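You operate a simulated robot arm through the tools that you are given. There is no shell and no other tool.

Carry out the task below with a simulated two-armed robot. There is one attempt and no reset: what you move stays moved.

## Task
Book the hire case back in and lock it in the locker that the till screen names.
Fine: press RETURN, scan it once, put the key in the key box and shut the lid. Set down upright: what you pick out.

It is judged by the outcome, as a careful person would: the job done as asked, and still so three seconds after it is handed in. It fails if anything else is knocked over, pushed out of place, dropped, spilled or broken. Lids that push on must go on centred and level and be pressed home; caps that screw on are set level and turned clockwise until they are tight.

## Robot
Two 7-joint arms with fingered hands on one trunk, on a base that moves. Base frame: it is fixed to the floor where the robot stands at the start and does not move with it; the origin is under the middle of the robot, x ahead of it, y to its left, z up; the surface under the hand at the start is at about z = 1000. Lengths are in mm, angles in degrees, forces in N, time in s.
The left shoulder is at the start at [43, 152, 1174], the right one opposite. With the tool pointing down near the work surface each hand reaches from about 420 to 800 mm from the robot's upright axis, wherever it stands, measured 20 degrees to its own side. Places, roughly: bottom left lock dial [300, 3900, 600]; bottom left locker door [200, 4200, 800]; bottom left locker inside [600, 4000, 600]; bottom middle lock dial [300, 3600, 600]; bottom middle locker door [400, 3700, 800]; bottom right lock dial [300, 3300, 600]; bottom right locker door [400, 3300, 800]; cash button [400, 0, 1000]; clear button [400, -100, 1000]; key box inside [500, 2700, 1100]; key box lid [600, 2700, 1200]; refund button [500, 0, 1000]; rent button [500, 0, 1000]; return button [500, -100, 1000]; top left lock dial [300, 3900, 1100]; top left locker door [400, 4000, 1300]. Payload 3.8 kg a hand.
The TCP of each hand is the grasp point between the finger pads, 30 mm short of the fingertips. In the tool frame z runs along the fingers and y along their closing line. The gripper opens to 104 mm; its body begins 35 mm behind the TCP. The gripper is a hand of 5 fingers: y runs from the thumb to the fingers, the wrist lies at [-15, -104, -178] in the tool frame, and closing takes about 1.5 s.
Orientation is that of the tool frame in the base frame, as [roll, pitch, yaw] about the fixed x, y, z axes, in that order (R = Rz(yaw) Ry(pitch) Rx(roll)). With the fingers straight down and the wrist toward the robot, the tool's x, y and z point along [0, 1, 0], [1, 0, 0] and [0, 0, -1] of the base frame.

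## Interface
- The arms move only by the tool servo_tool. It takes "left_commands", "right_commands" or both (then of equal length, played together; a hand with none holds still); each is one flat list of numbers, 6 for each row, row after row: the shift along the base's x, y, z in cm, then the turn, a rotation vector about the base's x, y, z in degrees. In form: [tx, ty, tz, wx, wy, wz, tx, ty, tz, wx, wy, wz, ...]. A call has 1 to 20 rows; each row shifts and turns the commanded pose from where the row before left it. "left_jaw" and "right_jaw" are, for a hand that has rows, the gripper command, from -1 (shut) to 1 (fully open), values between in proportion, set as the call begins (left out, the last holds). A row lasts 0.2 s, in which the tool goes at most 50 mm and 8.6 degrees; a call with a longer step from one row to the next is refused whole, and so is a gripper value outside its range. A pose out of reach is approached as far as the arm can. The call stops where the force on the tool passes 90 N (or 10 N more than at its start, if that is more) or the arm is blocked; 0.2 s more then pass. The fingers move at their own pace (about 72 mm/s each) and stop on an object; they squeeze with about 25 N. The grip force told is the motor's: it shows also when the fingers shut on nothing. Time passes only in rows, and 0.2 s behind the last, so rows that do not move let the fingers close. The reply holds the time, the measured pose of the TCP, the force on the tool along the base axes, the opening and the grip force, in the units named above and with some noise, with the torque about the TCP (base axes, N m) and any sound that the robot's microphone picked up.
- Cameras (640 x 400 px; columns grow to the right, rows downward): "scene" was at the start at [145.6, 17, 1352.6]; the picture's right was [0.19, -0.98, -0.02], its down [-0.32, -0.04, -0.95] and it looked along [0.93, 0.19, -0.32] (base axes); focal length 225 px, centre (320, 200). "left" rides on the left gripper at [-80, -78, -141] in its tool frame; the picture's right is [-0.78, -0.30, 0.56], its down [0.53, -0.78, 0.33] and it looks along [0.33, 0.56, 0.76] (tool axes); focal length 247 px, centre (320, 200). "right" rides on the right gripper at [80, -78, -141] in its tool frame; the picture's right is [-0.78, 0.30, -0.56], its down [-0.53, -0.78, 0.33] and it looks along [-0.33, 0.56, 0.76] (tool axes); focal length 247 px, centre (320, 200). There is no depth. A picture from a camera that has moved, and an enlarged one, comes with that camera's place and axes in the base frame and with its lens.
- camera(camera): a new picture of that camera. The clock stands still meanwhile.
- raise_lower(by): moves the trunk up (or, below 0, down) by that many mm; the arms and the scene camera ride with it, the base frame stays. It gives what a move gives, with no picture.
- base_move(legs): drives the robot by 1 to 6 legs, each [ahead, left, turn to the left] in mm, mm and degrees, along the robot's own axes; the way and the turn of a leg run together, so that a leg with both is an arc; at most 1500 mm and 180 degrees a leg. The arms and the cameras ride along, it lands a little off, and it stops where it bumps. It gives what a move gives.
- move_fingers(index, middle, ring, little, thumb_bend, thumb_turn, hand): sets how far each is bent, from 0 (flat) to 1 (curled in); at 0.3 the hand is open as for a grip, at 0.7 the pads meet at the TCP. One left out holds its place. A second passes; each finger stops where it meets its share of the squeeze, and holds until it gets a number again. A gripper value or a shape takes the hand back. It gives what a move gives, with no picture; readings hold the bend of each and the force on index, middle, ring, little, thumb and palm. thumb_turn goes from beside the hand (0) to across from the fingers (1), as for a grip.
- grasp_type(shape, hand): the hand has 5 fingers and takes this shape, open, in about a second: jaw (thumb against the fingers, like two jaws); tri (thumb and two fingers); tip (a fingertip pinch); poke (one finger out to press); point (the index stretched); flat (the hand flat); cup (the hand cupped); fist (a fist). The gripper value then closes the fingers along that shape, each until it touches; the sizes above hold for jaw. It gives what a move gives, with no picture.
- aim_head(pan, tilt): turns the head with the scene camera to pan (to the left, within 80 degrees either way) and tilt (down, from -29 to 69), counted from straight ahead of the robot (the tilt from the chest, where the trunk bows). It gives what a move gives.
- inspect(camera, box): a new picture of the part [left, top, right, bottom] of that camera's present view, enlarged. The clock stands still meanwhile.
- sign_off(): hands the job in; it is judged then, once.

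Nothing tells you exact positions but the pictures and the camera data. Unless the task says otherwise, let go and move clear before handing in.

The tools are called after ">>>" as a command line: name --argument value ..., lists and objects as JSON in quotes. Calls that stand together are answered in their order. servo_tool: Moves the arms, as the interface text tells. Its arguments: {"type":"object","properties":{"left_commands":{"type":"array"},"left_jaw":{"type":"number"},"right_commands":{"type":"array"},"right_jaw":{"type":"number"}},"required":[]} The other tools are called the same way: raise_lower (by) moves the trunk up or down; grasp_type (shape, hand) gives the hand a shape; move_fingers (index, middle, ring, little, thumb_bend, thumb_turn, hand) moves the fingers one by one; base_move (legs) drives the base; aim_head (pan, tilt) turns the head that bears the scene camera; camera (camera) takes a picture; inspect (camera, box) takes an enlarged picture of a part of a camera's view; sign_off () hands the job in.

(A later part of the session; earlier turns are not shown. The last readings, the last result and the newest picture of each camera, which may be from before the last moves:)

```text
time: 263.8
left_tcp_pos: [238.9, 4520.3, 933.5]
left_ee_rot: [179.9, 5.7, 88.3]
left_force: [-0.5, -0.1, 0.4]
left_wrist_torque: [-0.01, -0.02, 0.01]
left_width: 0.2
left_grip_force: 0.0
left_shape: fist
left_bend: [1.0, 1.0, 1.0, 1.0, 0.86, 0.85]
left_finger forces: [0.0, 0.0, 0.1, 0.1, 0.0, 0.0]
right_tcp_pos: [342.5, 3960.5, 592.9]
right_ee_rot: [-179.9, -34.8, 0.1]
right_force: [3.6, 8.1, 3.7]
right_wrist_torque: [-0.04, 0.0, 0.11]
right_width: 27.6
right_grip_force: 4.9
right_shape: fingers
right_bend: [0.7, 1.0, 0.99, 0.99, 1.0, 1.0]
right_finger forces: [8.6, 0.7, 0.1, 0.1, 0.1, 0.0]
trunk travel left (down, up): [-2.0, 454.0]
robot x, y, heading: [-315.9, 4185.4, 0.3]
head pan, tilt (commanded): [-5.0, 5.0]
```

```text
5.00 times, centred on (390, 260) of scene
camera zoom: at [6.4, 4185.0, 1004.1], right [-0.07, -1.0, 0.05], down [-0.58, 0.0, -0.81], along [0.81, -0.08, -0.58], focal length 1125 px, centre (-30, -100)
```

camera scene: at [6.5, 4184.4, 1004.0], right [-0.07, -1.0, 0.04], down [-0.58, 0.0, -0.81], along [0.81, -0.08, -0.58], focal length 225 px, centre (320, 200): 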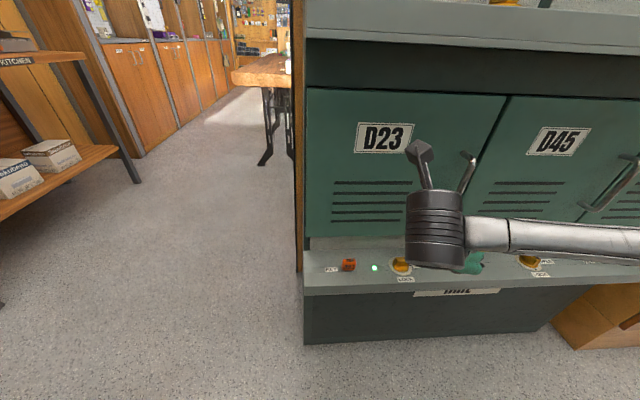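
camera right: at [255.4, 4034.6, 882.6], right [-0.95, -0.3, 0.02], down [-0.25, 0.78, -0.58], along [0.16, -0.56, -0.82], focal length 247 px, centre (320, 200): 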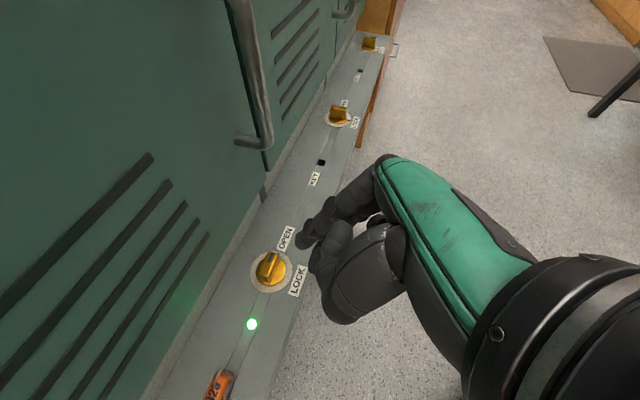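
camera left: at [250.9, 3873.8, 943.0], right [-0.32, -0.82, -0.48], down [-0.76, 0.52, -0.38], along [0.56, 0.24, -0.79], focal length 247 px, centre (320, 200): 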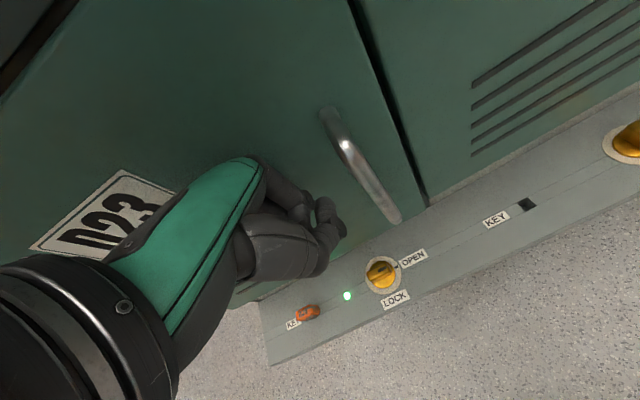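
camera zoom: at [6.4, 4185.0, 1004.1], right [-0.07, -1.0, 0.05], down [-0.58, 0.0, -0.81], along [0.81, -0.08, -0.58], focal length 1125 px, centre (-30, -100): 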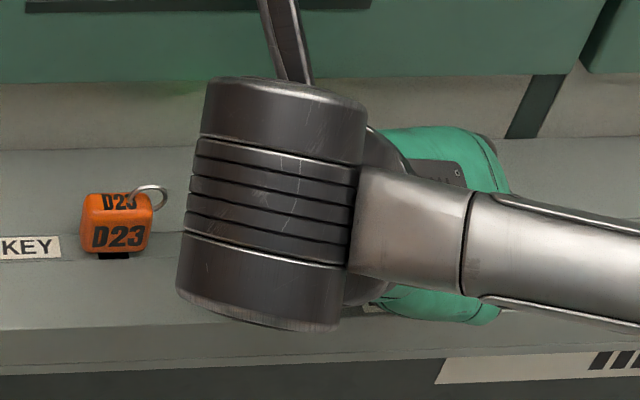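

There's firm resistance now (8 N), so the dial should be at its stop. I'll lift the finger away and look.

>>> servo_tool --right_commands '[0, 0.6, 0.3, 0, 0, 0, -0.5, 0.3, 3, 0, 0, 0, -2, 0, 4, 0, 0, 0, -3, 0, 3, 0, 0, 0, 0, 0, 0, 0, 0, 0]'

>>> inspect --camera "right" --box '[180, 150, 400, 340]'

```text
time: 264.9
left_tcp_pos: [239.3, 4518.1, 931.5]
left_ee_rot: [180.0, 5.7, 88.3]
left_force: [0.1, -0.2, 0.1]
left_wrist_torque: [0.0, 0.04, -0.05]
left_width: 0.0
left_grip_force: 0.0
left_shape: fist
left_bend: [1.0, 1.0, 1.0, 1.0, 0.86, 0.85]
left_finger forces: [0.1, 0.0, 0.0, 0.1, 0.1, 0.1]
right_tcp_pos: [286.5, 3969.0, 692.3]
right_ee_rot: [-180.0, -34.5, 0.0]
right_force: [0.3, -0.7, -0.6]
right_wrist_torque: [0.0, 0.01, 0.0]
right_width: 29.8
right_grip_force: 0.0
right_shape: fingers
right_bend: [0.7, 1.0, 0.99, 0.99, 1.0, 1.0]
right_finger forces: [0.1, 0.1, 0.0, 0.0, 0.0, 0.1]
trunk travel left (down, up): [-2.0, 454.0]
robot x, y, heading: [-317.0, 4191.0, 0.4]
head pan, tilt (commanded): [-5.0, 5.0]
```

```text
2.11 times, centred on (290, 245) of right
camera zoom: at [271.7, 4048.3, 854.0], right [-0.95, -0.3, 0.02], down [-0.25, 0.78, -0.58], along [0.16, -0.56, -0.82], focal length 520 px, centre (383, 105)
```

zoom: 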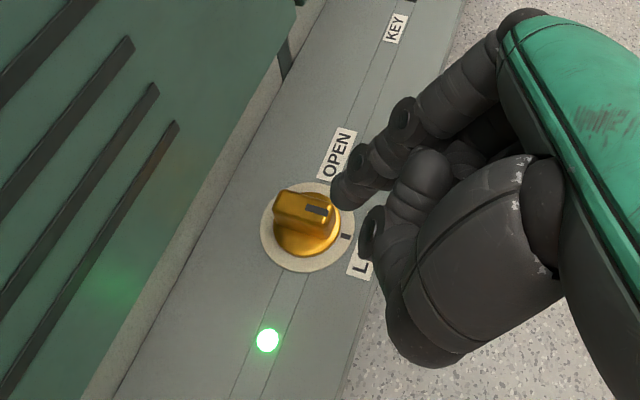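

The pointer now faces LOCK. I'll zoom to verify the alignment with the LOCK tick.

>>> inspect --camera "right" --box '[250, 190, 350, 290]'

>>> servo_tool --right_commands '[-2, -4, 2, 0, 0, 0, -2, -4, 2, 0, 0, 0, 0, -4, 2, 0, 0, 0, 0, 0, 0, 0, 0, 0]'

>>> camera --camera "scene"

>>> inspect --camera "scene" --box '[320, 230, 560, 290]'

```text
4.00 times, centred on (300, 240) of right
camera zoom: at [271.7, 4048.3, 854.0], right [-0.95, -0.3, 0.02], down [-0.25, 0.78, -0.58], along [0.16, -0.56, -0.82], focal length 988 px, centre (400, 40)
```

zoom: 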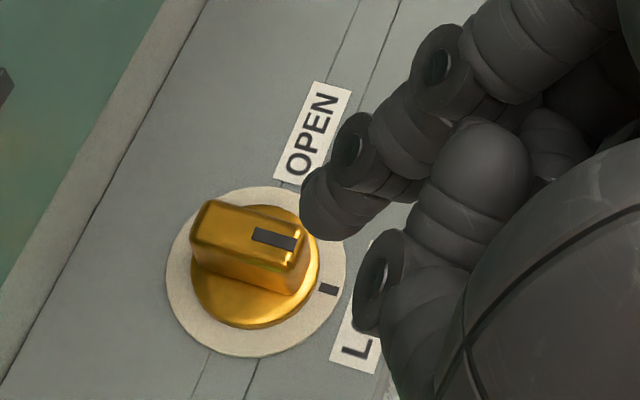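

```text
time: 265.9
left_tcp_pos: [239.0, 4518.6, 931.5]
left_ee_rot: [-180.0, 5.8, 88.2]
left_force: [0.5, -0.4, -0.9]
left_wrist_torque: [-0.01, -0.02, -0.03]
left_width: 0.2
left_grip_force: 0.0
left_shape: fist
left_bend: [1.0, 1.0, 1.0, 1.0, 0.86, 0.85]
left_finger forces: [0.0, 0.0, 0.0, 0.0, 0.0, 0.0]
right_tcp_pos: [246.7, 3850.0, 754.5]
right_ee_rot: [180.0, -34.5, 0.1]
right_force: [-0.3, 0.0, -0.1]
right_wrist_torque: [0.03, -0.02, -0.01]
right_width: 29.8
right_grip_force: 0.0
right_shape: fingers
right_bend: [0.7, 1.0, 0.99, 0.99, 1.0, 1.0]
right_finger forces: [0.0, 0.0, 0.0, 0.0, 0.0, 0.0]
trunk travel left (down, up): [-2.0, 454.0]
robot x, y, heading: [-314.5, 4193.2, 0.4]
head pan, tilt (commanded): [-5.0, 5.0]
```

```text
taken
camera scene: at [7.0, 4184.2, 1003.7], right [-0.07, -1.0, 0.04], down [-0.58, 0.0, -0.81], along [0.81, -0.08, -0.58], focal length 225 px, centre (320, 200)
```

scene: 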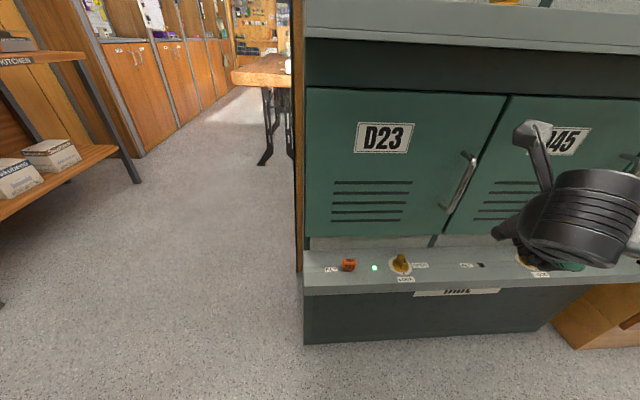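

```text
2.67 times, centred on (440, 260) of scene
camera zoom: at [7.0, 4184.2, 1003.7], right [-0.07, -1.0, 0.04], down [-0.58, 0.0, -0.81], along [0.81, -0.08, -0.58], focal length 600 px, centre (0, 40)
```

zoom: 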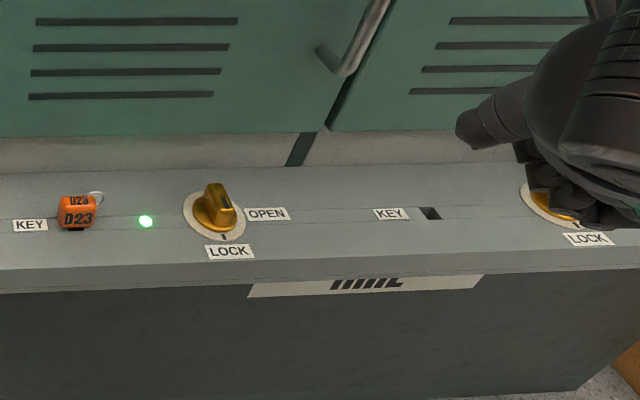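

The pointer is within about 5° of the LOCK tick and met a firm stop. To be sure it's fully home I'll give the near end a small push leftwards (same turning sense) from its right side.

>>> servo_tool --right_commands '[2.3, 2.4, -4, 0, 0, 0, 2.3, 2.4, -3.5, 0, 0, 0, 2.3, 2.4, -3.5, 0, 0, 0, 0, 0, -3.5, 0, 0, 0, 0, 0, -1.8, 0, 0, 0, 0, 0, 0, 0, 0, 0]'

>>> inspect --camera "right" --box '[200, 150, 400, 300]'

```text
refused: row 1 steps farther than a row can; nothing moved
```

```text
2.67 times, centred on (300, 225) of right
camera zoom: at [231.9, 3928.6, 915.9], right [-0.95, -0.3, 0.02], down [-0.25, 0.78, -0.58], along [0.16, -0.56, -0.82], focal length 659 px, centre (373, 133)
```

zoom: 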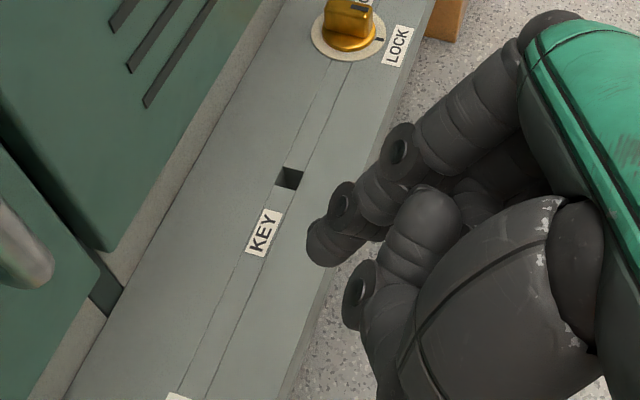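

>>> inspect --camera "right" --box '[270, 110, 350, 190]'

>>> servo_tool --right_commands '[2, 2.0, -3, 0, 0, 0, 2, 2.0, -3, 0, 0, 0, 2, 2.0, -3, 0, 0, 0, 1, 1.4, -3, 0, 0, 0, 0, 0, -2.5, 0, 0, 0, 0, 0, -1.8, 0, 0, 0, 0, 0, 0, 0, 0, 0]'

>>> inspect --camera "right" --box '[200, 150, 400, 300]'

```text
5.00 times, centred on (310, 150) of right
camera zoom: at [231.9, 3928.6, 915.9], right [-0.95, -0.3, 0.02], down [-0.25, 0.78, -0.58], along [0.16, -0.56, -0.82], focal length 1235 px, centre (370, 450)
```

zoom: 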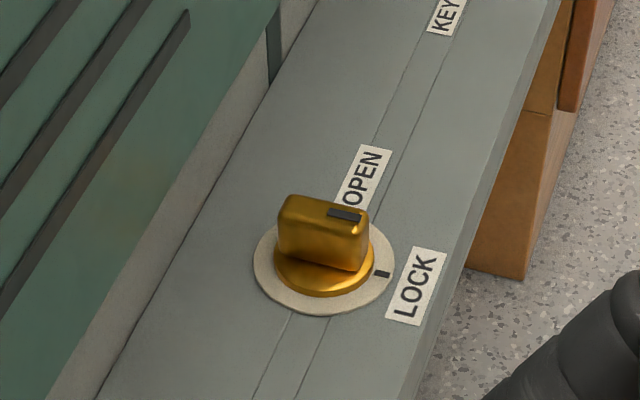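

```text
time: 267.6
left_tcp_pos: [238.3, 4517.8, 932.6]
left_ee_rot: [179.9, 5.7, 88.3]
left_force: [-0.1, -0.1, 0.9]
left_wrist_torque: [0.01, 0.0, 0.01]
left_width: 0.0
left_grip_force: 0.1
left_shape: fist
left_bend: [1.0, 1.0, 1.0, 1.0, 0.86, 0.85]
left_finger forces: [0.0, 0.0, 0.0, 0.0, 0.1, 0.1]
right_tcp_pos: [316.0, 3923.3, 591.0]
right_ee_rot: [-180.0, -34.7, 0.1]
right_force: [-0.5, -0.6, -0.8]
right_wrist_torque: [0.01, 0.04, -0.04]
right_width: 29.9
right_grip_force: 0.0
right_shape: fingers
right_bend: [0.7, 1.0, 0.99, 0.99, 1.0, 1.0]
right_finger forces: [0.0, 0.1, 0.0, 0.0, 0.1, 0.0]
trunk travel left (down, up): [-2.0, 454.0]
robot x, y, heading: [-319.7, 4192.5, 0.3]
head pan, tilt (commanded): [-5.0, 5.0]
```

```text
2.67 times, centred on (300, 225) of right
camera zoom: at [301.5, 4001.6, 752.4], right [-0.95, -0.3, 0.02], down [-0.25, 0.78, -0.58], along [0.16, -0.56, -0.82], focal length 659 px, centre (373, 133)
```

zoom: 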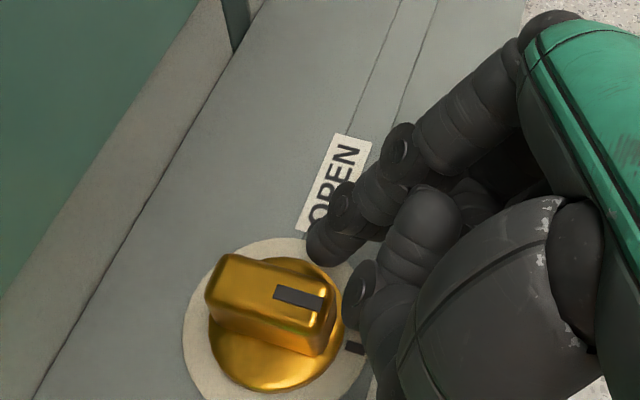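

Seen from here the wing lines up with the LOCK tick, just like D45's locked dial. One gentle confirming push.

>>> servo_tool --right_commands '[0, 0.5, 0, 0, 0, 0, 0, 0.4, 0, 0, 0, 0, 0, 0.3, 0, 0, 0, 0, 0, 0, 0, 0, 0, 0]'

>>> inspect --camera "right" --box '[200, 150, 400, 300]'

```text
time: 268.6
left_tcp_pos: [238.3, 4517.6, 933.8]
left_ee_rot: [-180.0, 5.8, 88.3]
left_force: [-1.1, 0.7, -1.3]
left_wrist_torque: [-0.01, 0.01, -0.04]
left_width: 0.0
left_grip_force: 0.1
left_shape: fist
left_bend: [1.0, 1.0, 1.0, 1.0, 0.86, 0.85]
left_finger forces: [0.0, 0.1, 0.0, 0.0, 0.1, 0.0]
right_tcp_pos: [315.3, 3934.8, 591.5]
right_ee_rot: [179.9, -34.6, 0.1]
right_force: [-0.8, -4.2, -0.1]
right_wrist_torque: [-0.03, 0.01, -0.07]
right_width: 31.2
right_grip_force: 0.9
right_shape: fingers
right_bend: [0.7, 1.0, 0.99, 0.99, 1.0, 1.0]
right_finger forces: [3.0, 0.0, 0.0, 0.0, 0.1, 0.0]
trunk travel left (down, up): [-2.0, 454.0]
robot x, y, heading: [-318.8, 4193.8, 0.2]
head pan, tilt (commanded): [-5.0, 5.0]
```

```text
2.67 times, centred on (300, 225) of right
camera zoom: at [301.6, 4013.1, 752.3], right [-0.95, -0.3, 0.02], down [-0.25, 0.78, -0.58], along [0.16, -0.56, -0.82], focal length 659 px, centre (373, 133)
```

zoom: 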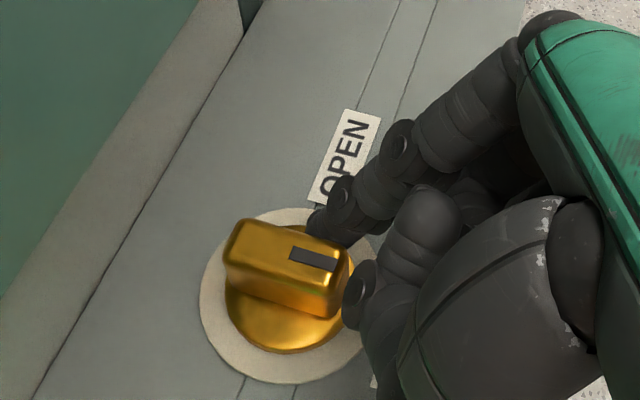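

The dial doesn't budge further: it's home at LOCK. Next the key: its orange tag sits at about (340, 4074, 581). I'll lift away, open a three-finger pinch and hover over it.

>>> servo_tool --right_commands '[0, -1.2, 0.3, 0, 0, 0, 0, 0, 4, 0, 0, 0, -1, 0, 4, 0, 0, 0, -1, 0, 4, 0, 0, 0, 0, 3.8, 0, 0, 0, 0, 0, 3.8, 0, 0, 0, 0, 0, 3.8, 0, 0, 0, 0, 0, 3.8, 0, 0, 0, 0, 0, 0, 0, 0, 0, 0]'

>>> grasp_type --hand "right" --shape "tri"

>>> camera --camera "right"

>>> camera --camera "scene"

```text
time: 270.6
left_tcp_pos: [237.2, 4517.1, 933.1]
left_ee_rot: [180.0, 5.8, 88.3]
left_force: [0.1, 0.4, -0.3]
left_wrist_torque: [0.01, 0.02, 0.0]
left_width: 0.0
left_grip_force: 0.1
left_shape: fist
left_bend: [1.0, 1.0, 1.0, 1.0, 0.86, 0.85]
left_finger forces: [0.0, 0.0, 0.0, 0.0, 0.0, 0.1]
right_tcp_pos: [295.7, 4074.1, 713.7]
right_ee_rot: [-180.0, -34.6, 0.1]
right_force: [0.3, -0.1, 0.0]
right_wrist_torque: [0.03, -0.03, -0.04]
right_width: 30.1
right_grip_force: 0.0
right_shape: fingers
right_bend: [0.7, 1.0, 0.99, 0.99, 1.0, 1.0]
right_finger forces: [0.1, 0.0, 0.0, 0.1, 0.0, 0.1]
trunk travel left (down, up): [-2.0, 454.0]
robot x, y, heading: [-318.4, 4192.0, 0.1]
head pan, tilt (commanded): [-5.0, 5.0]
```

```text
time: 271.4
left_tcp_pos: [238.9, 4518.2, 933.3]
left_ee_rot: [179.8, 5.7, 88.4]
left_force: [0.4, 0.1, 0.9]
left_wrist_torque: [0.02, 0.02, 0.02]
left_width: 0.1
left_grip_force: 0.0
left_shape: fist
left_bend: [1.0, 1.0, 1.0, 1.0, 0.86, 0.85]
left_finger forces: [0.0, 0.0, 0.1, 0.0, 0.1, 0.0]
right_tcp_pos: [296.4, 4075.4, 714.0]
right_ee_rot: [180.0, -34.5, 0.1]
right_force: [0.6, 0.2, -0.8]
right_wrist_torque: [0.02, -0.02, 0.02]
right_width: 103.6
right_grip_force: 0.1
right_shape: tri
right_bend: [0.3, 0.3, 0.99, 0.99, 0.3, 0.98]
right_finger forces: [0.0, 0.0, 0.0, 0.0, 0.0, 0.1]
trunk travel left (down, up): [-2.0, 454.0]
robot x, y, heading: [-320.5, 4191.3, -0.1]
head pan, tilt (commanded): [-5.0, 5.0]
```

```text
taken
camera right: at [282.1, 4153.1, 875.3], right [-0.95, -0.3, 0.02], down [-0.25, 0.78, -0.58], along [0.16, -0.56, -0.82], focal length 247 px, centre (320, 200)
```

right: 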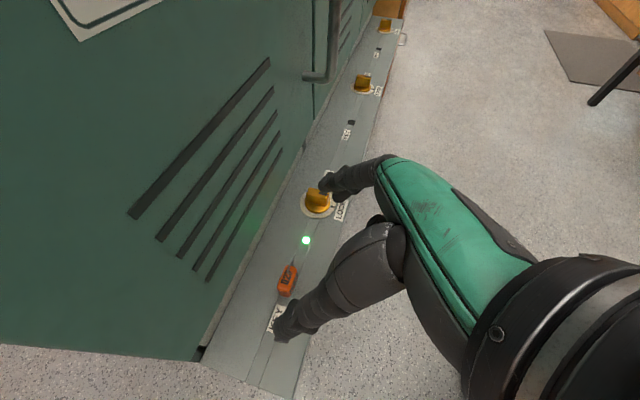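

```text
taken
camera scene: at [6.7, 4184.0, 1003.8], right [-0.07, -1.0, 0.04], down [-0.58, 0.01, -0.81], along [0.81, -0.08, -0.58], focal length 225 px, centre (320, 200)
```

scene: 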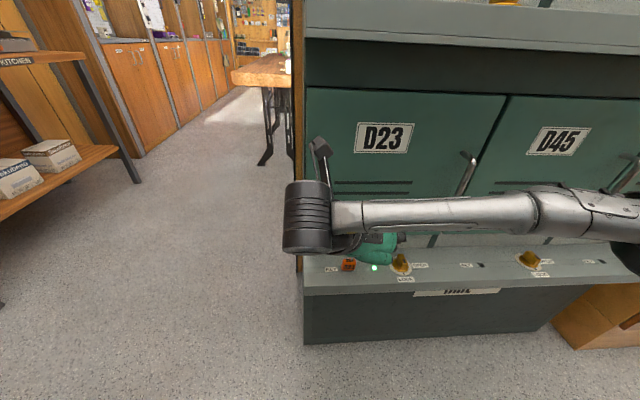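

The tag lies between thumb and index from above. A close look at the key before descending.

>>> inspect --camera "right" --box '[240, 220, 360, 330]'

>>> inspect --camera "scene" --box '[310, 235, 430, 295]'

```text
3.64 times, centred on (300, 275) of right
camera zoom: at [282.1, 4153.1, 875.3], right [-0.95, -0.3, 0.02], down [-0.25, 0.78, -0.58], along [0.16, -0.56, -0.82], focal length 898 px, centre (393, -73)
```

zoom: 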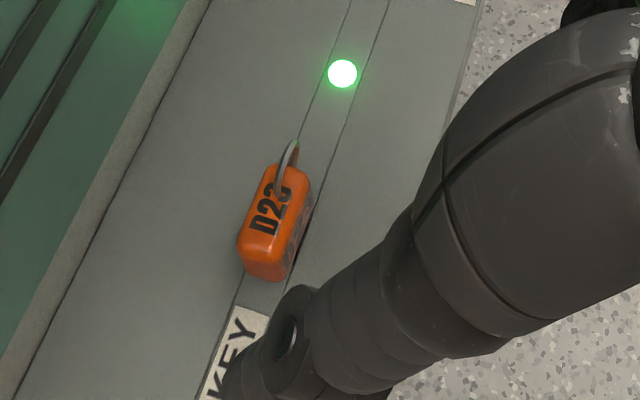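

```text
5.33 times, centred on (370, 265) of scene
camera zoom: at [6.7, 4184.0, 1003.8], right [-0.07, -1.0, 0.04], down [-0.58, 0.01, -0.81], along [0.81, -0.08, -0.58], focal length 1200 px, centre (53, -147)
```

zoom: 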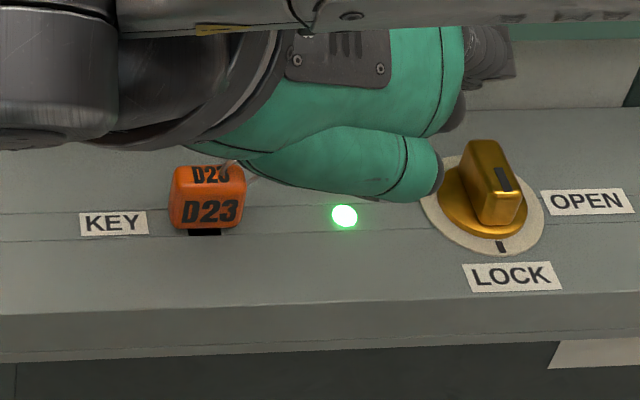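

The fob is about 30 mm long (along the ledge), 14 mm thick. I'll descend with thumb and fingers straddling its ends.

>>> servo_tool --right_commands '[0.7, 0, -4, 0, 0, 0, 0.7, 0.2, -4, 0, 0, 0, 0.7, 0, -3, 0, 0, 0, 0, 0, 0, 0, 0, 0]'

>>> inspect --camera "right" --box '[220, 170, 380, 320]'

>>> inspect --camera "scene" --box '[280, 215, 440, 315]'

```text
time: 272.4
left_tcp_pos: [238.7, 4518.7, 933.7]
left_ee_rot: [179.9, 5.7, 88.3]
left_force: [0.0, -0.5, 0.3]
left_wrist_torque: [0.02, -0.01, 0.01]
left_width: 0.1
left_grip_force: 0.1
left_shape: fist
left_bend: [1.0, 1.0, 1.0, 1.0, 0.86, 0.85]
left_finger forces: [0.0, 0.0, 0.0, 0.1, 0.0, 0.0]
right_tcp_pos: [316.2, 4076.2, 604.0]
right_ee_rot: [-180.0, -34.7, 0.1]
right_force: [-0.1, 0.4, 0.3]
right_wrist_torque: [-0.02, 0.0, 0.02]
right_width: 104.0
right_grip_force: 0.1
right_shape: tri
right_bend: [0.3, 0.3, 0.99, 0.99, 0.3, 0.98]
right_finger forces: [0.0, 0.1, 0.0, 0.0, 0.0, 0.1]
trunk travel left (down, up): [-2.0, 454.0]
robot x, y, heading: [-320.5, 4188.8, 0.2]
head pan, tilt (commanded): [-5.0, 5.0]
```

```text
2.67 times, centred on (300, 245) of right
camera zoom: at [302.3, 4155.2, 765.2], right [-0.95, -0.3, 0.02], down [-0.25, 0.78, -0.58], along [0.16, -0.56, -0.82], focal length 659 px, centre (373, 80)
```

zoom: 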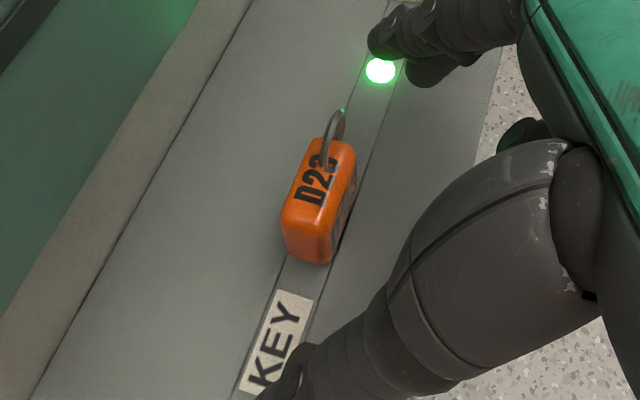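

```text
4.00 times, centred on (360, 265) of scene
camera zoom: at [6.5, 4184.0, 1004.0], right [-0.07, -1.0, 0.04], down [-0.58, 0.01, -0.81], along [0.81, -0.08, -0.58], focal length 900 px, centre (160, -60)
```

zoom: 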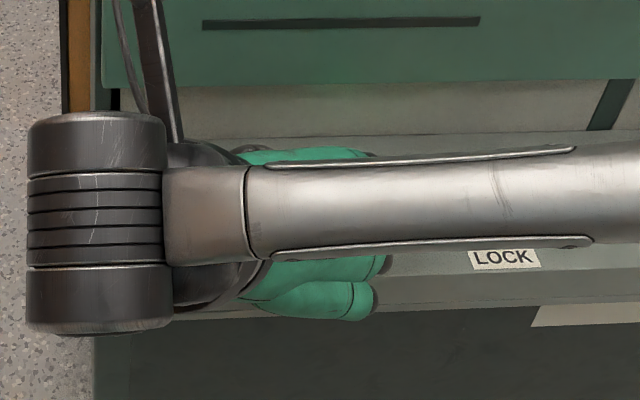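

Pads need 14 mm more forward and 13 mm down to be at the fob. Moving there and checking.

>>> servo_tool --right_commands '[0.7, 0.1, 0, 0, 0, 0, 0.7, 0, -0.5, 0, 0, 0, 0, 0, -0.7, 0, 0, 0, 0, 0, 0, 0, 0, 0]'

>>> inspect --camera "right" --box '[220, 170, 380, 320]'

```text
time: 273.4
left_tcp_pos: [239.0, 4519.3, 931.9]
left_ee_rot: [179.9, 5.7, 88.3]
left_force: [-0.4, 0.1, 0.2]
left_wrist_torque: [0.0, -0.02, 0.0]
left_width: 0.0
left_grip_force: 0.0
left_shape: fist
left_bend: [1.0, 1.0, 1.0, 1.0, 0.86, 0.85]
left_finger forces: [0.0, 0.0, 0.0, 0.1, 0.1, 0.1]
right_tcp_pos: [330.7, 4078.7, 592.1]
right_ee_rot: [-180.0, -34.7, 0.1]
right_force: [0.3, -0.3, 1.1]
right_wrist_torque: [-0.07, 0.0, 0.0]
right_width: 103.6
right_grip_force: 0.1
right_shape: tri
right_bend: [0.3, 0.3, 0.99, 0.99, 0.3, 0.98]
right_finger forces: [0.1, 1.2, 0.0, 0.1, 0.0, 0.0]
trunk travel left (down, up): [-2.0, 454.0]
robot x, y, heading: [-321.6, 4191.4, 0.3]
head pan, tilt (commanded): [-5.0, 5.0]
```

```text
2.67 times, centred on (300, 245) of right
camera zoom: at [316.3, 4156.5, 753.2], right [-0.95, -0.3, 0.02], down [-0.25, 0.78, -0.58], along [0.16, -0.55, -0.82], focal length 659 px, centre (373, 80)
```

zoom: 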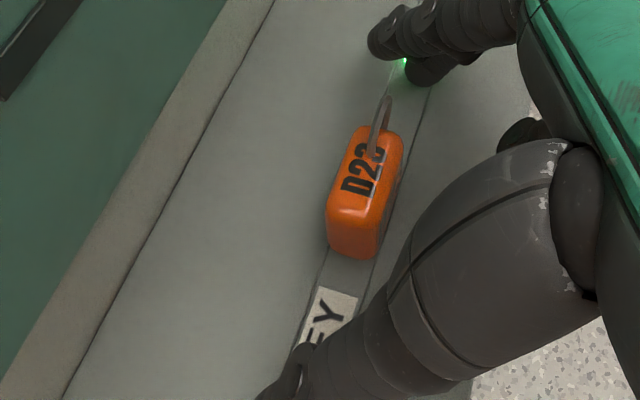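

The fob is centred between the fingers; the middle finger just brushes the ledge, so I'll rise 3 mm and close.

>>> servo_tool --right_commands '[0, -0.1, 0.3, 0, 0, 0, 0, 0, 0, 0, 0, 0]'

>>> servo_tool --right_commands '[0, 0, 0, 0, 0, 0, 0, 0, 0, 0, 0, 0, 0, 0, 0, 0, 0, 0, 0, 0, 0, 0, 0, 0, 0, 0, 0, 0, 0, 0, 0, 0, 0, 0, 0, 0, 0, 0, 0, 0, 0, 0, 0, 0, 0, 0, 0, 0]' --right_jaw -1

>>> inspect --camera "right" --box '[220, 170, 380, 320]'

```text
time: 274.1
left_tcp_pos: [239.1, 4519.7, 931.8]
left_ee_rot: [179.9, 5.7, 88.2]
left_force: [0.3, -0.7, -0.1]
left_wrist_torque: [0.01, 0.03, 0.02]
left_width: 0.2
left_grip_force: 0.1
left_shape: fist
left_bend: [1.0, 1.0, 1.0, 1.0, 0.86, 0.85]
left_finger forces: [0.0, 0.0, 0.0, 0.1, 0.0, 0.0]
right_tcp_pos: [330.1, 4077.4, 594.2]
right_ee_rot: [-179.9, -34.5, -0.1]
right_force: [0.2, 0.6, -0.7]
right_wrist_torque: [-0.01, 0.01, 0.07]
right_width: 103.7
right_grip_force: 0.0
right_shape: tri
right_bend: [0.3, 0.3, 0.99, 0.99, 0.3, 0.98]
right_finger forces: [0.0, 0.0, 0.0, 0.0, 0.1, 0.1]
trunk travel left (down, up): [-2.0, 454.0]
robot x, y, heading: [-318.3, 4191.4, -0.1]
head pan, tilt (commanded): [-5.0, 5.0]
```

```text
time: 275.9
left_tcp_pos: [239.2, 4517.7, 933.1]
left_ee_rot: [179.9, 5.7, 88.2]
left_force: [0.4, 0.2, 0.0]
left_wrist_torque: [0.02, -0.02, 0.02]
left_width: 0.1
left_grip_force: 0.1
left_shape: fist
left_bend: [1.0, 1.0, 1.0, 1.0, 0.86, 0.85]
left_finger forces: [0.1, 0.0, 0.1, 0.0, 0.0, 0.0]
right_tcp_pos: [330.9, 4076.7, 594.7]
right_ee_rot: [180.0, -34.6, 0.2]
right_force: [-1.3, 0.1, -0.2]
right_wrist_torque: [0.05, 0.13, 0.05]
right_width: 25.7
right_grip_force: 25.0
right_shape: tri
right_bend: [0.74, 0.55, 1.0, 1.0, 0.75, 1.0]
right_finger forces: [8.3, 14.1, 0.0, 0.0, 22.0, 0.0]
trunk travel left (down, up): [-2.0, 454.0]
robot x, y, heading: [-316.4, 4189.9, 0.4]
head pan, tilt (commanded): [-5.0, 5.0]
```

```text
2.67 times, centred on (300, 245) of right
camera zoom: at [316.4, 4155.6, 756.2], right [-0.95, -0.3, 0.02], down [-0.25, 0.78, -0.58], along [0.16, -0.56, -0.82], focal length 659 px, centre (373, 80)
```

zoom: 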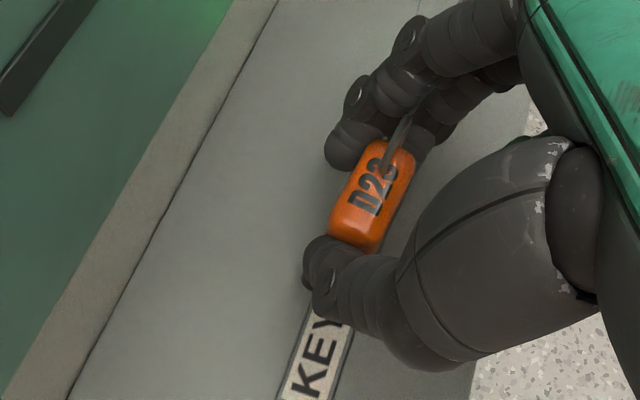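

The key is pinched securely (ring between index and middle). Pulling it gently straight up.

>>> servo_tool --right_commands '[0, 0, 0.5, 0, 0, 0, 0, 0, 0.5, 0, 0, 0, 0, 0, 0.7, 0, 0, 0, 0, 0, 0, 0, 0, 0]'

>>> inspect --camera "right" --box '[220, 170, 380, 320]'

```text
time: 276.9
left_tcp_pos: [239.0, 4517.8, 932.6]
left_ee_rot: [179.9, 5.8, 88.2]
left_force: [0.9, -0.5, -0.3]
left_wrist_torque: [0.05, -0.01, -0.02]
left_width: 0.2
left_grip_force: 0.0
left_shape: fist
left_bend: [1.0, 1.0, 1.0, 1.0, 0.86, 0.85]
left_finger forces: [0.0, 0.0, 0.1, 0.1, 0.1, 0.1]
right_tcp_pos: [331.6, 4077.0, 612.2]
right_ee_rot: [-179.9, -34.5, 0.0]
right_force: [-1.9, -0.3, -0.2]
right_wrist_torque: [-0.01, 0.11, -0.01]
right_width: 25.9
right_grip_force: 24.7
right_shape: tri
right_bend: [0.74, 0.55, 1.0, 1.0, 0.75, 1.0]
right_finger forces: [8.2, 14.6, 0.0, 0.1, 21.9, 0.1]
trunk travel left (down, up): [-2.0, 454.0]
robot x, y, heading: [-316.4, 4191.8, 0.2]
head pan, tilt (commanded): [-5.0, 5.0]
```

```text
2.67 times, centred on (300, 245) of right
camera zoom: at [316.7, 4155.4, 773.3], right [-0.95, -0.3, 0.02], down [-0.25, 0.78, -0.58], along [0.16, -0.56, -0.82], focal length 659 px, centre (373, 80)
```

zoom: 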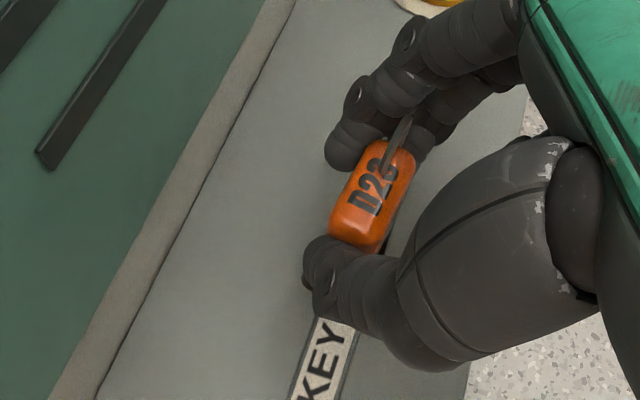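

It comes up smoothly. Raising further to draw it clear.

>>> servo_tool --right_commands '[0, 0, 1.5, 0, 0, 0, 0, 0, 2, 0, 0, 0, 0, 0, 3, 0, 0, 0, -1, 0, 4, 0, 0, 0, 0, 0, 0, 0, 0, 0]'

>>> camera --camera "right"

>>> camera --camera "scene"

```text
time: 278.1
left_tcp_pos: [239.6, 4518.4, 932.2]
left_ee_rot: [-180.0, 5.7, 88.3]
left_force: [0.6, 0.0, 0.3]
left_wrist_torque: [-0.04, 0.03, -0.01]
left_width: 0.0
left_grip_force: 0.1
left_shape: fist
left_bend: [1.0, 1.0, 1.0, 1.0, 0.86, 0.85]
left_finger forces: [0.0, 0.0, 0.1, 0.1, 0.0, 0.0]
right_tcp_pos: [322.5, 4077.3, 716.6]
right_ee_rot: [179.9, -34.6, 0.1]
right_force: [1.1, -0.3, -0.3]
right_wrist_torque: [0.02, -0.01, -0.03]
right_width: 24.7
right_grip_force: 25.4
right_shape: tri
right_bend: [0.75, 0.55, 1.0, 1.0, 0.76, 0.99]
right_finger forces: [6.3, 16.8, 0.0, 0.1, 21.0, 0.0]
trunk travel left (down, up): [-2.0, 454.0]
robot x, y, heading: [-318.8, 4192.8, 0.4]
head pan, tilt (commanded): [-5.0, 5.0]
```

```text
taken
camera right: at [308.0, 4155.6, 878.0], right [-0.95, -0.3, 0.02], down [-0.25, 0.78, -0.58], along [0.16, -0.56, -0.82], focal length 247 px, centre (320, 200)
```

right: 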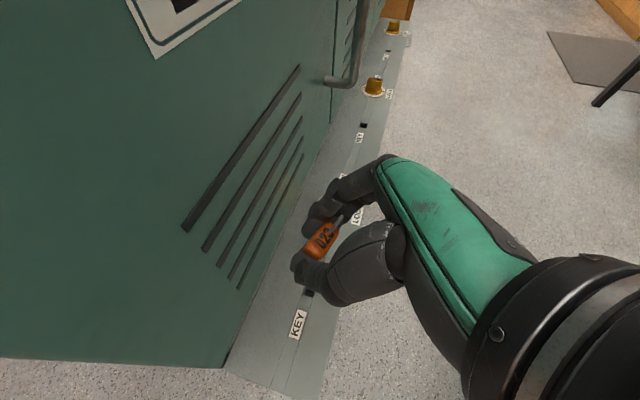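

```text
taken
camera scene: at [7.2, 4184.0, 1003.5], right [-0.07, -1.0, 0.04], down [-0.58, 0.01, -0.81], along [0.81, -0.08, -0.58], focal length 225 px, centre (320, 200)
```

scene: 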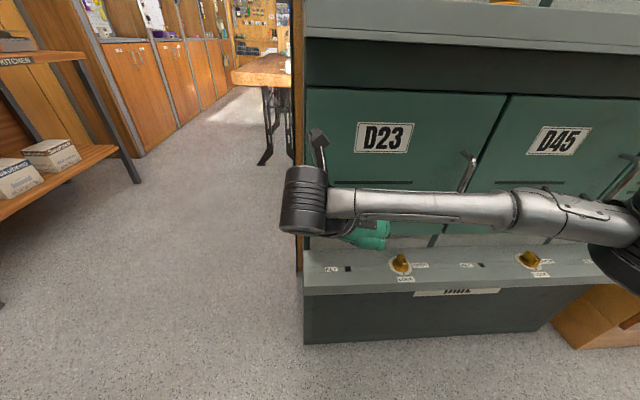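

The key is out, its slot is empty and the lamp has gone off; dial at LOCK, door D23 shut. I'll check the grip on the key, back off and raise up for the key box on the cabinet.

>>> inspect --camera "right" --box '[260, 170, 420, 310]'

>>> base_move --legs '[[-220, 0, 0]]'

>>> raise_lower --by 380

>>> camera --camera "right"

```text
2.86 times, centred on (340, 240) of right
camera zoom: at [308.0, 4155.6, 878.0], right [-0.95, -0.3, 0.02], down [-0.25, 0.78, -0.58], along [0.16, -0.56, -0.82], focal length 706 px, centre (263, 86)
```

zoom: 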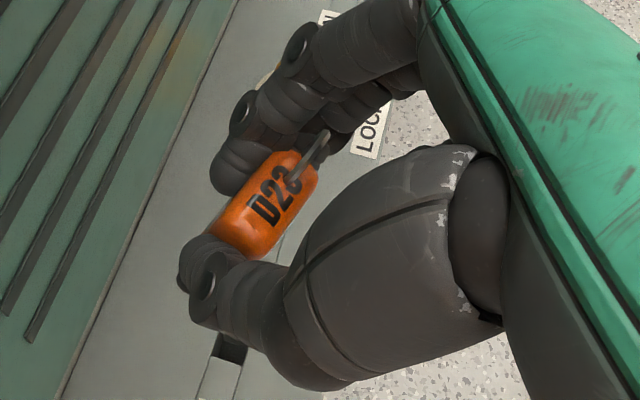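

```text
time: 279.7
left_tcp_pos: [18.5, 4517.6, 932.6]
left_ee_rot: [179.9, 5.8, 88.1]
left_force: [-0.6, 0.1, -0.7]
left_wrist_torque: [0.04, -0.03, -0.03]
left_width: 0.1
left_grip_force: 0.0
left_shape: fist
left_bend: [1.0, 1.0, 1.0, 1.0, 0.86, 0.85]
left_finger forces: [0.0, 0.0, 0.0, 0.0, 0.0, 0.0]
right_tcp_pos: [102.0, 4075.6, 716.9]
right_ee_rot: [-180.0, -34.5, 0.0]
right_force: [-0.5, -0.5, 0.3]
right_wrist_torque: [0.02, 0.02, -0.02]
right_width: 24.8
right_grip_force: 25.1
right_shape: tri
right_bend: [0.75, 0.55, 1.0, 1.0, 0.76, 0.99]
right_finger forces: [6.3, 17.0, 0.0, 0.0, 21.0, 0.0]
trunk travel left (down, up): [-2.0, 454.0]
robot x, y, heading: [-536.9, 4189.7, -0.1]
head pan, tilt (commanded): [-5.0, 5.0]
```

```text
time: 283.4
left_tcp_pos: [20.2, 4517.6, 1313.8]
left_ee_rot: [179.9, 5.7, 88.3]
left_force: [-0.1, -0.1, -0.3]
left_wrist_torque: [0.07, 0.01, -0.01]
left_width: 0.0
left_grip_force: 0.1
left_shape: fist
left_bend: [1.0, 1.0, 1.0, 1.0, 0.86, 0.85]
left_finger forces: [0.1, 0.0, 0.1, 0.0, 0.0, 0.0]
right_tcp_pos: [101.7, 4074.3, 1096.6]
right_ee_rot: [-180.0, -34.5, 0.0]
right_force: [-1.2, -0.6, 0.2]
right_wrist_torque: [-0.02, 0.03, 0.01]
right_width: 24.7
right_grip_force: 25.1
right_shape: tri
right_bend: [0.75, 0.55, 1.0, 1.0, 0.76, 0.99]
right_finger forces: [5.9, 16.9, 0.1, 0.0, 20.9, 0.1]
trunk travel left (down, up): [-382.0, 74.0]
robot x, y, heading: [-537.2, 4189.8, 0.1]
head pan, tilt (commanded): [-5.0, 5.0]
```

```text
taken
camera right: at [88.0, 4153.6, 1258.0], right [-0.96, -0.3, 0.02], down [-0.25, 0.78, -0.58], along [0.16, -0.56, -0.82], focal length 247 px, centre (320, 200)
```

right: 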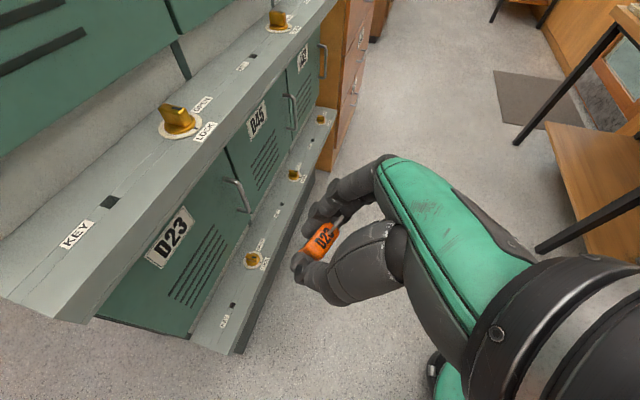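

The key is firmly held. I'll raise the hand higher and drive to the key-box cabinet to look it over.

>>> servo_tool --right_commands '[0, 0, 4, 0, 0, 0, 0, 0, 4, 0, 0, 0, 0, 0, 4, 0, 0, 0, 0, 0, 4, 0, 0, 0, 0, 0, 2, 0, 0, 0, 0, 0, 0, 0, 0, 0]'

>>> base_move --legs '[[0, -1250, 0]]'

>>> aim_head --pan -15 --tilt 15

>>> camera --camera "scene"

>>> inspect --camera "scene" --box '[260, 120, 460, 245]'

```text
time: 284.8
left_tcp_pos: [20.4, 4516.2, 1312.6]
left_ee_rot: [-180.0, 5.8, 88.1]
left_force: [0.0, 0.1, -0.5]
left_wrist_torque: [-0.01, 0.0, -0.01]
left_width: 0.0
left_grip_force: 0.1
left_shape: fist
left_bend: [1.0, 1.0, 1.0, 1.0, 0.86, 0.85]
left_finger forces: [0.0, 0.1, 0.0, 0.0, 0.0, 0.0]
right_tcp_pos: [102.3, 4074.2, 1277.4]
right_ee_rot: [-180.0, -34.5, 0.0]
right_force: [0.9, -0.1, -0.4]
right_wrist_torque: [0.01, 0.01, 0.01]
right_width: 24.6
right_grip_force: 24.8
right_shape: tri
right_bend: [0.75, 0.55, 1.0, 1.0, 0.76, 0.99]
right_finger forces: [5.7, 17.1, 0.0, 0.0, 20.9, 0.0]
trunk travel left (down, up): [-382.0, 74.0]
robot x, y, heading: [-538.5, 4188.4, 0.1]
head pan, tilt (commanded): [-5.0, 5.0]
```

```text
time: 291.1
left_tcp_pos: [21.1, 3264.4, 1312.7]
left_ee_rot: [179.9, 5.7, 87.9]
left_force: [0.6, 0.3, 0.3]
left_wrist_torque: [0.04, 0.0, -0.04]
left_width: 0.0
left_grip_force: 0.1
left_shape: fist
left_bend: [1.0, 1.0, 1.0, 1.0, 0.86, 0.85]
left_finger forces: [0.0, 0.0, 0.1, 0.1, 0.1, 0.0]
right_tcp_pos: [100.1, 2821.1, 1275.6]
right_ee_rot: [-180.0, -34.7, -0.4]
right_force: [0.1, 0.7, -0.1]
right_wrist_torque: [0.02, 0.03, 0.0]
right_width: 24.6
right_grip_force: 25.0
right_shape: tri
right_bend: [0.75, 0.55, 1.0, 1.0, 0.76, 0.99]
right_finger forces: [5.7, 17.1, 0.0, 0.1, 20.9, 0.0]
trunk travel left (down, up): [-382.0, 74.0]
robot x, y, heading: [-537.2, 2939.9, -0.2]
head pan, tilt (commanded): [-5.0, 5.0]
```

```text
time: 291.8
left_tcp_pos: [21.4, 3263.5, 1312.5]
left_ee_rot: [179.9, 5.7, 87.9]
left_force: [0.4, 0.1, 0.1]
left_wrist_torque: [0.02, 0.01, 0.01]
left_width: 0.2
left_grip_force: 0.0
left_shape: fist
left_bend: [1.0, 1.0, 1.0, 1.0, 0.86, 0.85]
left_finger forces: [0.0, 0.0, 0.0, 0.0, 0.1, 0.1]
right_tcp_pos: [100.1, 2821.8, 1277.3]
right_ee_rot: [-179.9, -34.5, -0.3]
right_force: [-0.2, -0.2, -1.6]
right_wrist_torque: [0.0, 0.0, -0.04]
right_width: 24.5
right_grip_force: 25.1
right_shape: tri
right_bend: [0.75, 0.55, 1.0, 1.0, 0.76, 0.99]
right_finger forces: [5.7, 17.0, 0.0, 0.0, 20.9, 0.0]
trunk travel left (down, up): [-382.0, 74.0]
robot x, y, heading: [-539.8, 2939.7, -0.2]
head pan, tilt (commanded): [-15.0, 15.0]
```

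```text
taken
camera scene: at [-439.4, 2914.7, 1495.0], right [-0.26, -0.97, 0.0], down [-0.27, 0.07, -0.96], along [0.93, -0.25, -0.27], focal length 225 px, centre (320, 200)
```

scene: 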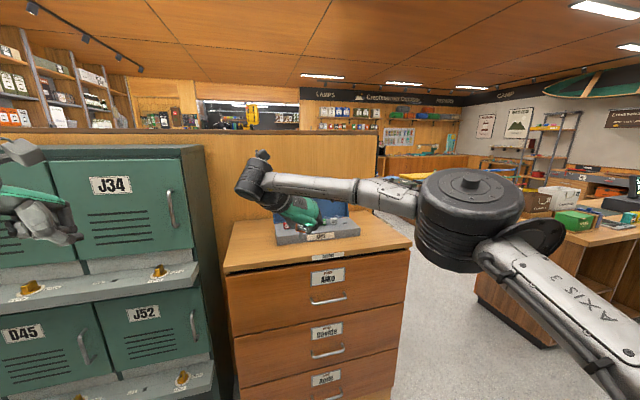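

```text
3.20 times, centred on (360, 182) of scene
camera zoom: at [-439.4, 2914.7, 1495.0], right [-0.26, -0.97, 0.0], down [-0.27, 0.07, -0.96], along [0.93, -0.25, -0.27], focal length 720 px, centre (192, 256)
```

zoom: 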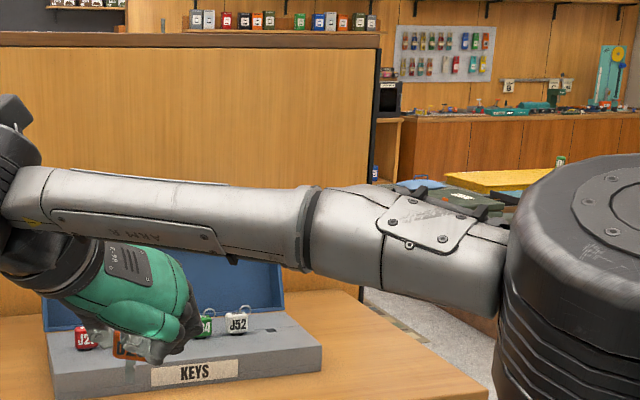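

The key box reads KEYS and holds other keys standing in a row, lid open behind. My arm is hiding it; I'll look through the right hand's camera and then move the arm aside.

>>> camera --camera "right"

>>> base_move --legs '[[0, 300, 0]]'

>>> aim_head --pan -30 --tilt 18

>>> camera --camera "scene"

>>> camera --camera "right"

```text
taken
camera right: at [87.0, 2899.7, 1438.5], right [-0.96, -0.29, 0.02], down [-0.25, 0.78, -0.58], along [0.15, -0.56, -0.82], focal length 247 px, centre (320, 200)
```

right: 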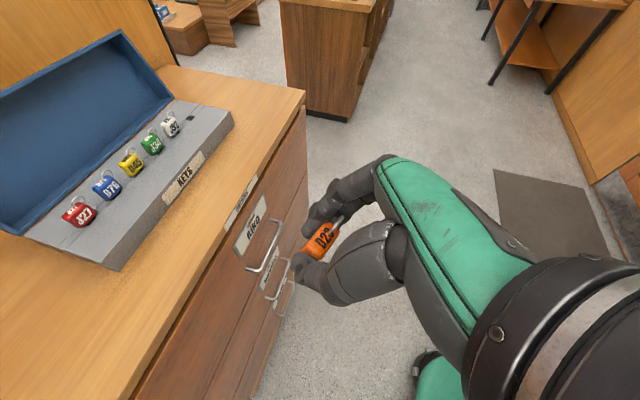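

```text
time: 293.9
left_tcp_pos: [20.6, 3563.5, 1312.5]
left_ee_rot: [179.9, 5.6, 88.0]
left_force: [0.4, -0.5, -0.1]
left_wrist_torque: [0.03, 0.02, -0.04]
left_width: 0.0
left_grip_force: 0.0
left_shape: fist
left_bend: [1.0, 1.0, 1.0, 1.0, 0.86, 0.85]
left_finger forces: [0.0, 0.1, 0.0, 0.0, 0.0, 0.0]
right_tcp_pos: [101.9, 3120.1, 1277.8]
right_ee_rot: [-179.9, -34.6, -0.2]
right_force: [0.2, 0.6, -1.0]
right_wrist_torque: [0.01, -0.02, 0.02]
right_width: 24.6
right_grip_force: 24.4
right_shape: tri
right_bend: [0.75, 0.55, 1.0, 1.0, 0.76, 0.99]
right_finger forces: [5.7, 17.0, 0.1, 0.0, 20.8, 0.0]
trunk travel left (down, up): [-382.0, 74.0]
robot x, y, heading: [-536.8, 3237.2, -0.2]
head pan, tilt (commanded): [-15.0, 15.0]
```

```text
time: 294.6
left_tcp_pos: [20.3, 3565.7, 1312.3]
left_ee_rot: [180.0, 5.7, 88.0]
left_force: [0.1, -0.2, 0.0]
left_wrist_torque: [0.01, -0.03, 0.01]
left_width: 0.0
left_grip_force: 0.0
left_shape: fist
left_bend: [1.0, 1.0, 1.0, 1.0, 0.86, 0.85]
left_finger forces: [0.0, 0.0, 0.1, 0.0, 0.1, 0.0]
right_tcp_pos: [101.5, 3123.1, 1277.9]
right_ee_rot: [-179.9, -34.7, -0.3]
right_force: [0.4, -0.6, -0.6]
right_wrist_torque: [0.0, 0.01, -0.02]
right_width: 24.7
right_grip_force: 24.7
right_shape: tri
right_bend: [0.75, 0.55, 1.0, 1.0, 0.76, 0.99]
right_finger forces: [5.7, 17.1, 0.1, 0.0, 21.0, 0.0]
trunk travel left (down, up): [-382.0, 74.0]
robot x, y, heading: [-537.4, 3240.0, -0.1]
head pan, tilt (commanded): [-30.0, 18.0]
```

```text
taken
camera scene: at [-448.4, 3194.0, 1490.3], right [-0.5, -0.87, 0.01], down [-0.28, 0.15, -0.95], along [0.82, -0.48, -0.32], focal length 225 px, centre (320, 200)
```

scene: 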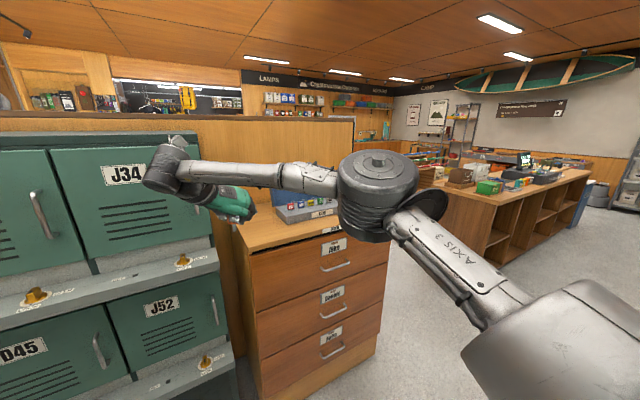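

```text
taken
camera right: at [87.6, 3202.0, 1438.5], right [-0.96, -0.29, 0.02], down [-0.25, 0.78, -0.58], along [0.15, -0.56, -0.82], focal length 247 px, centre (320, 200)
```

right: 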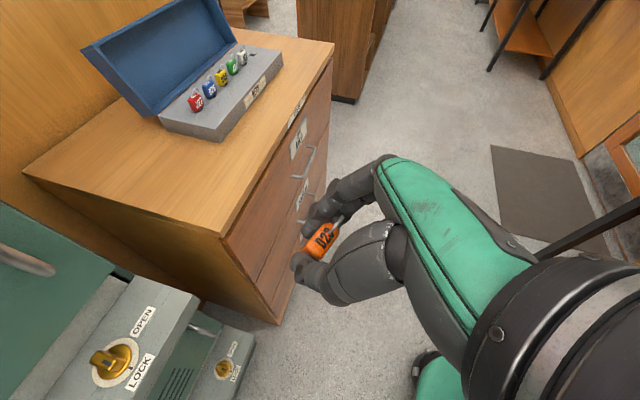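

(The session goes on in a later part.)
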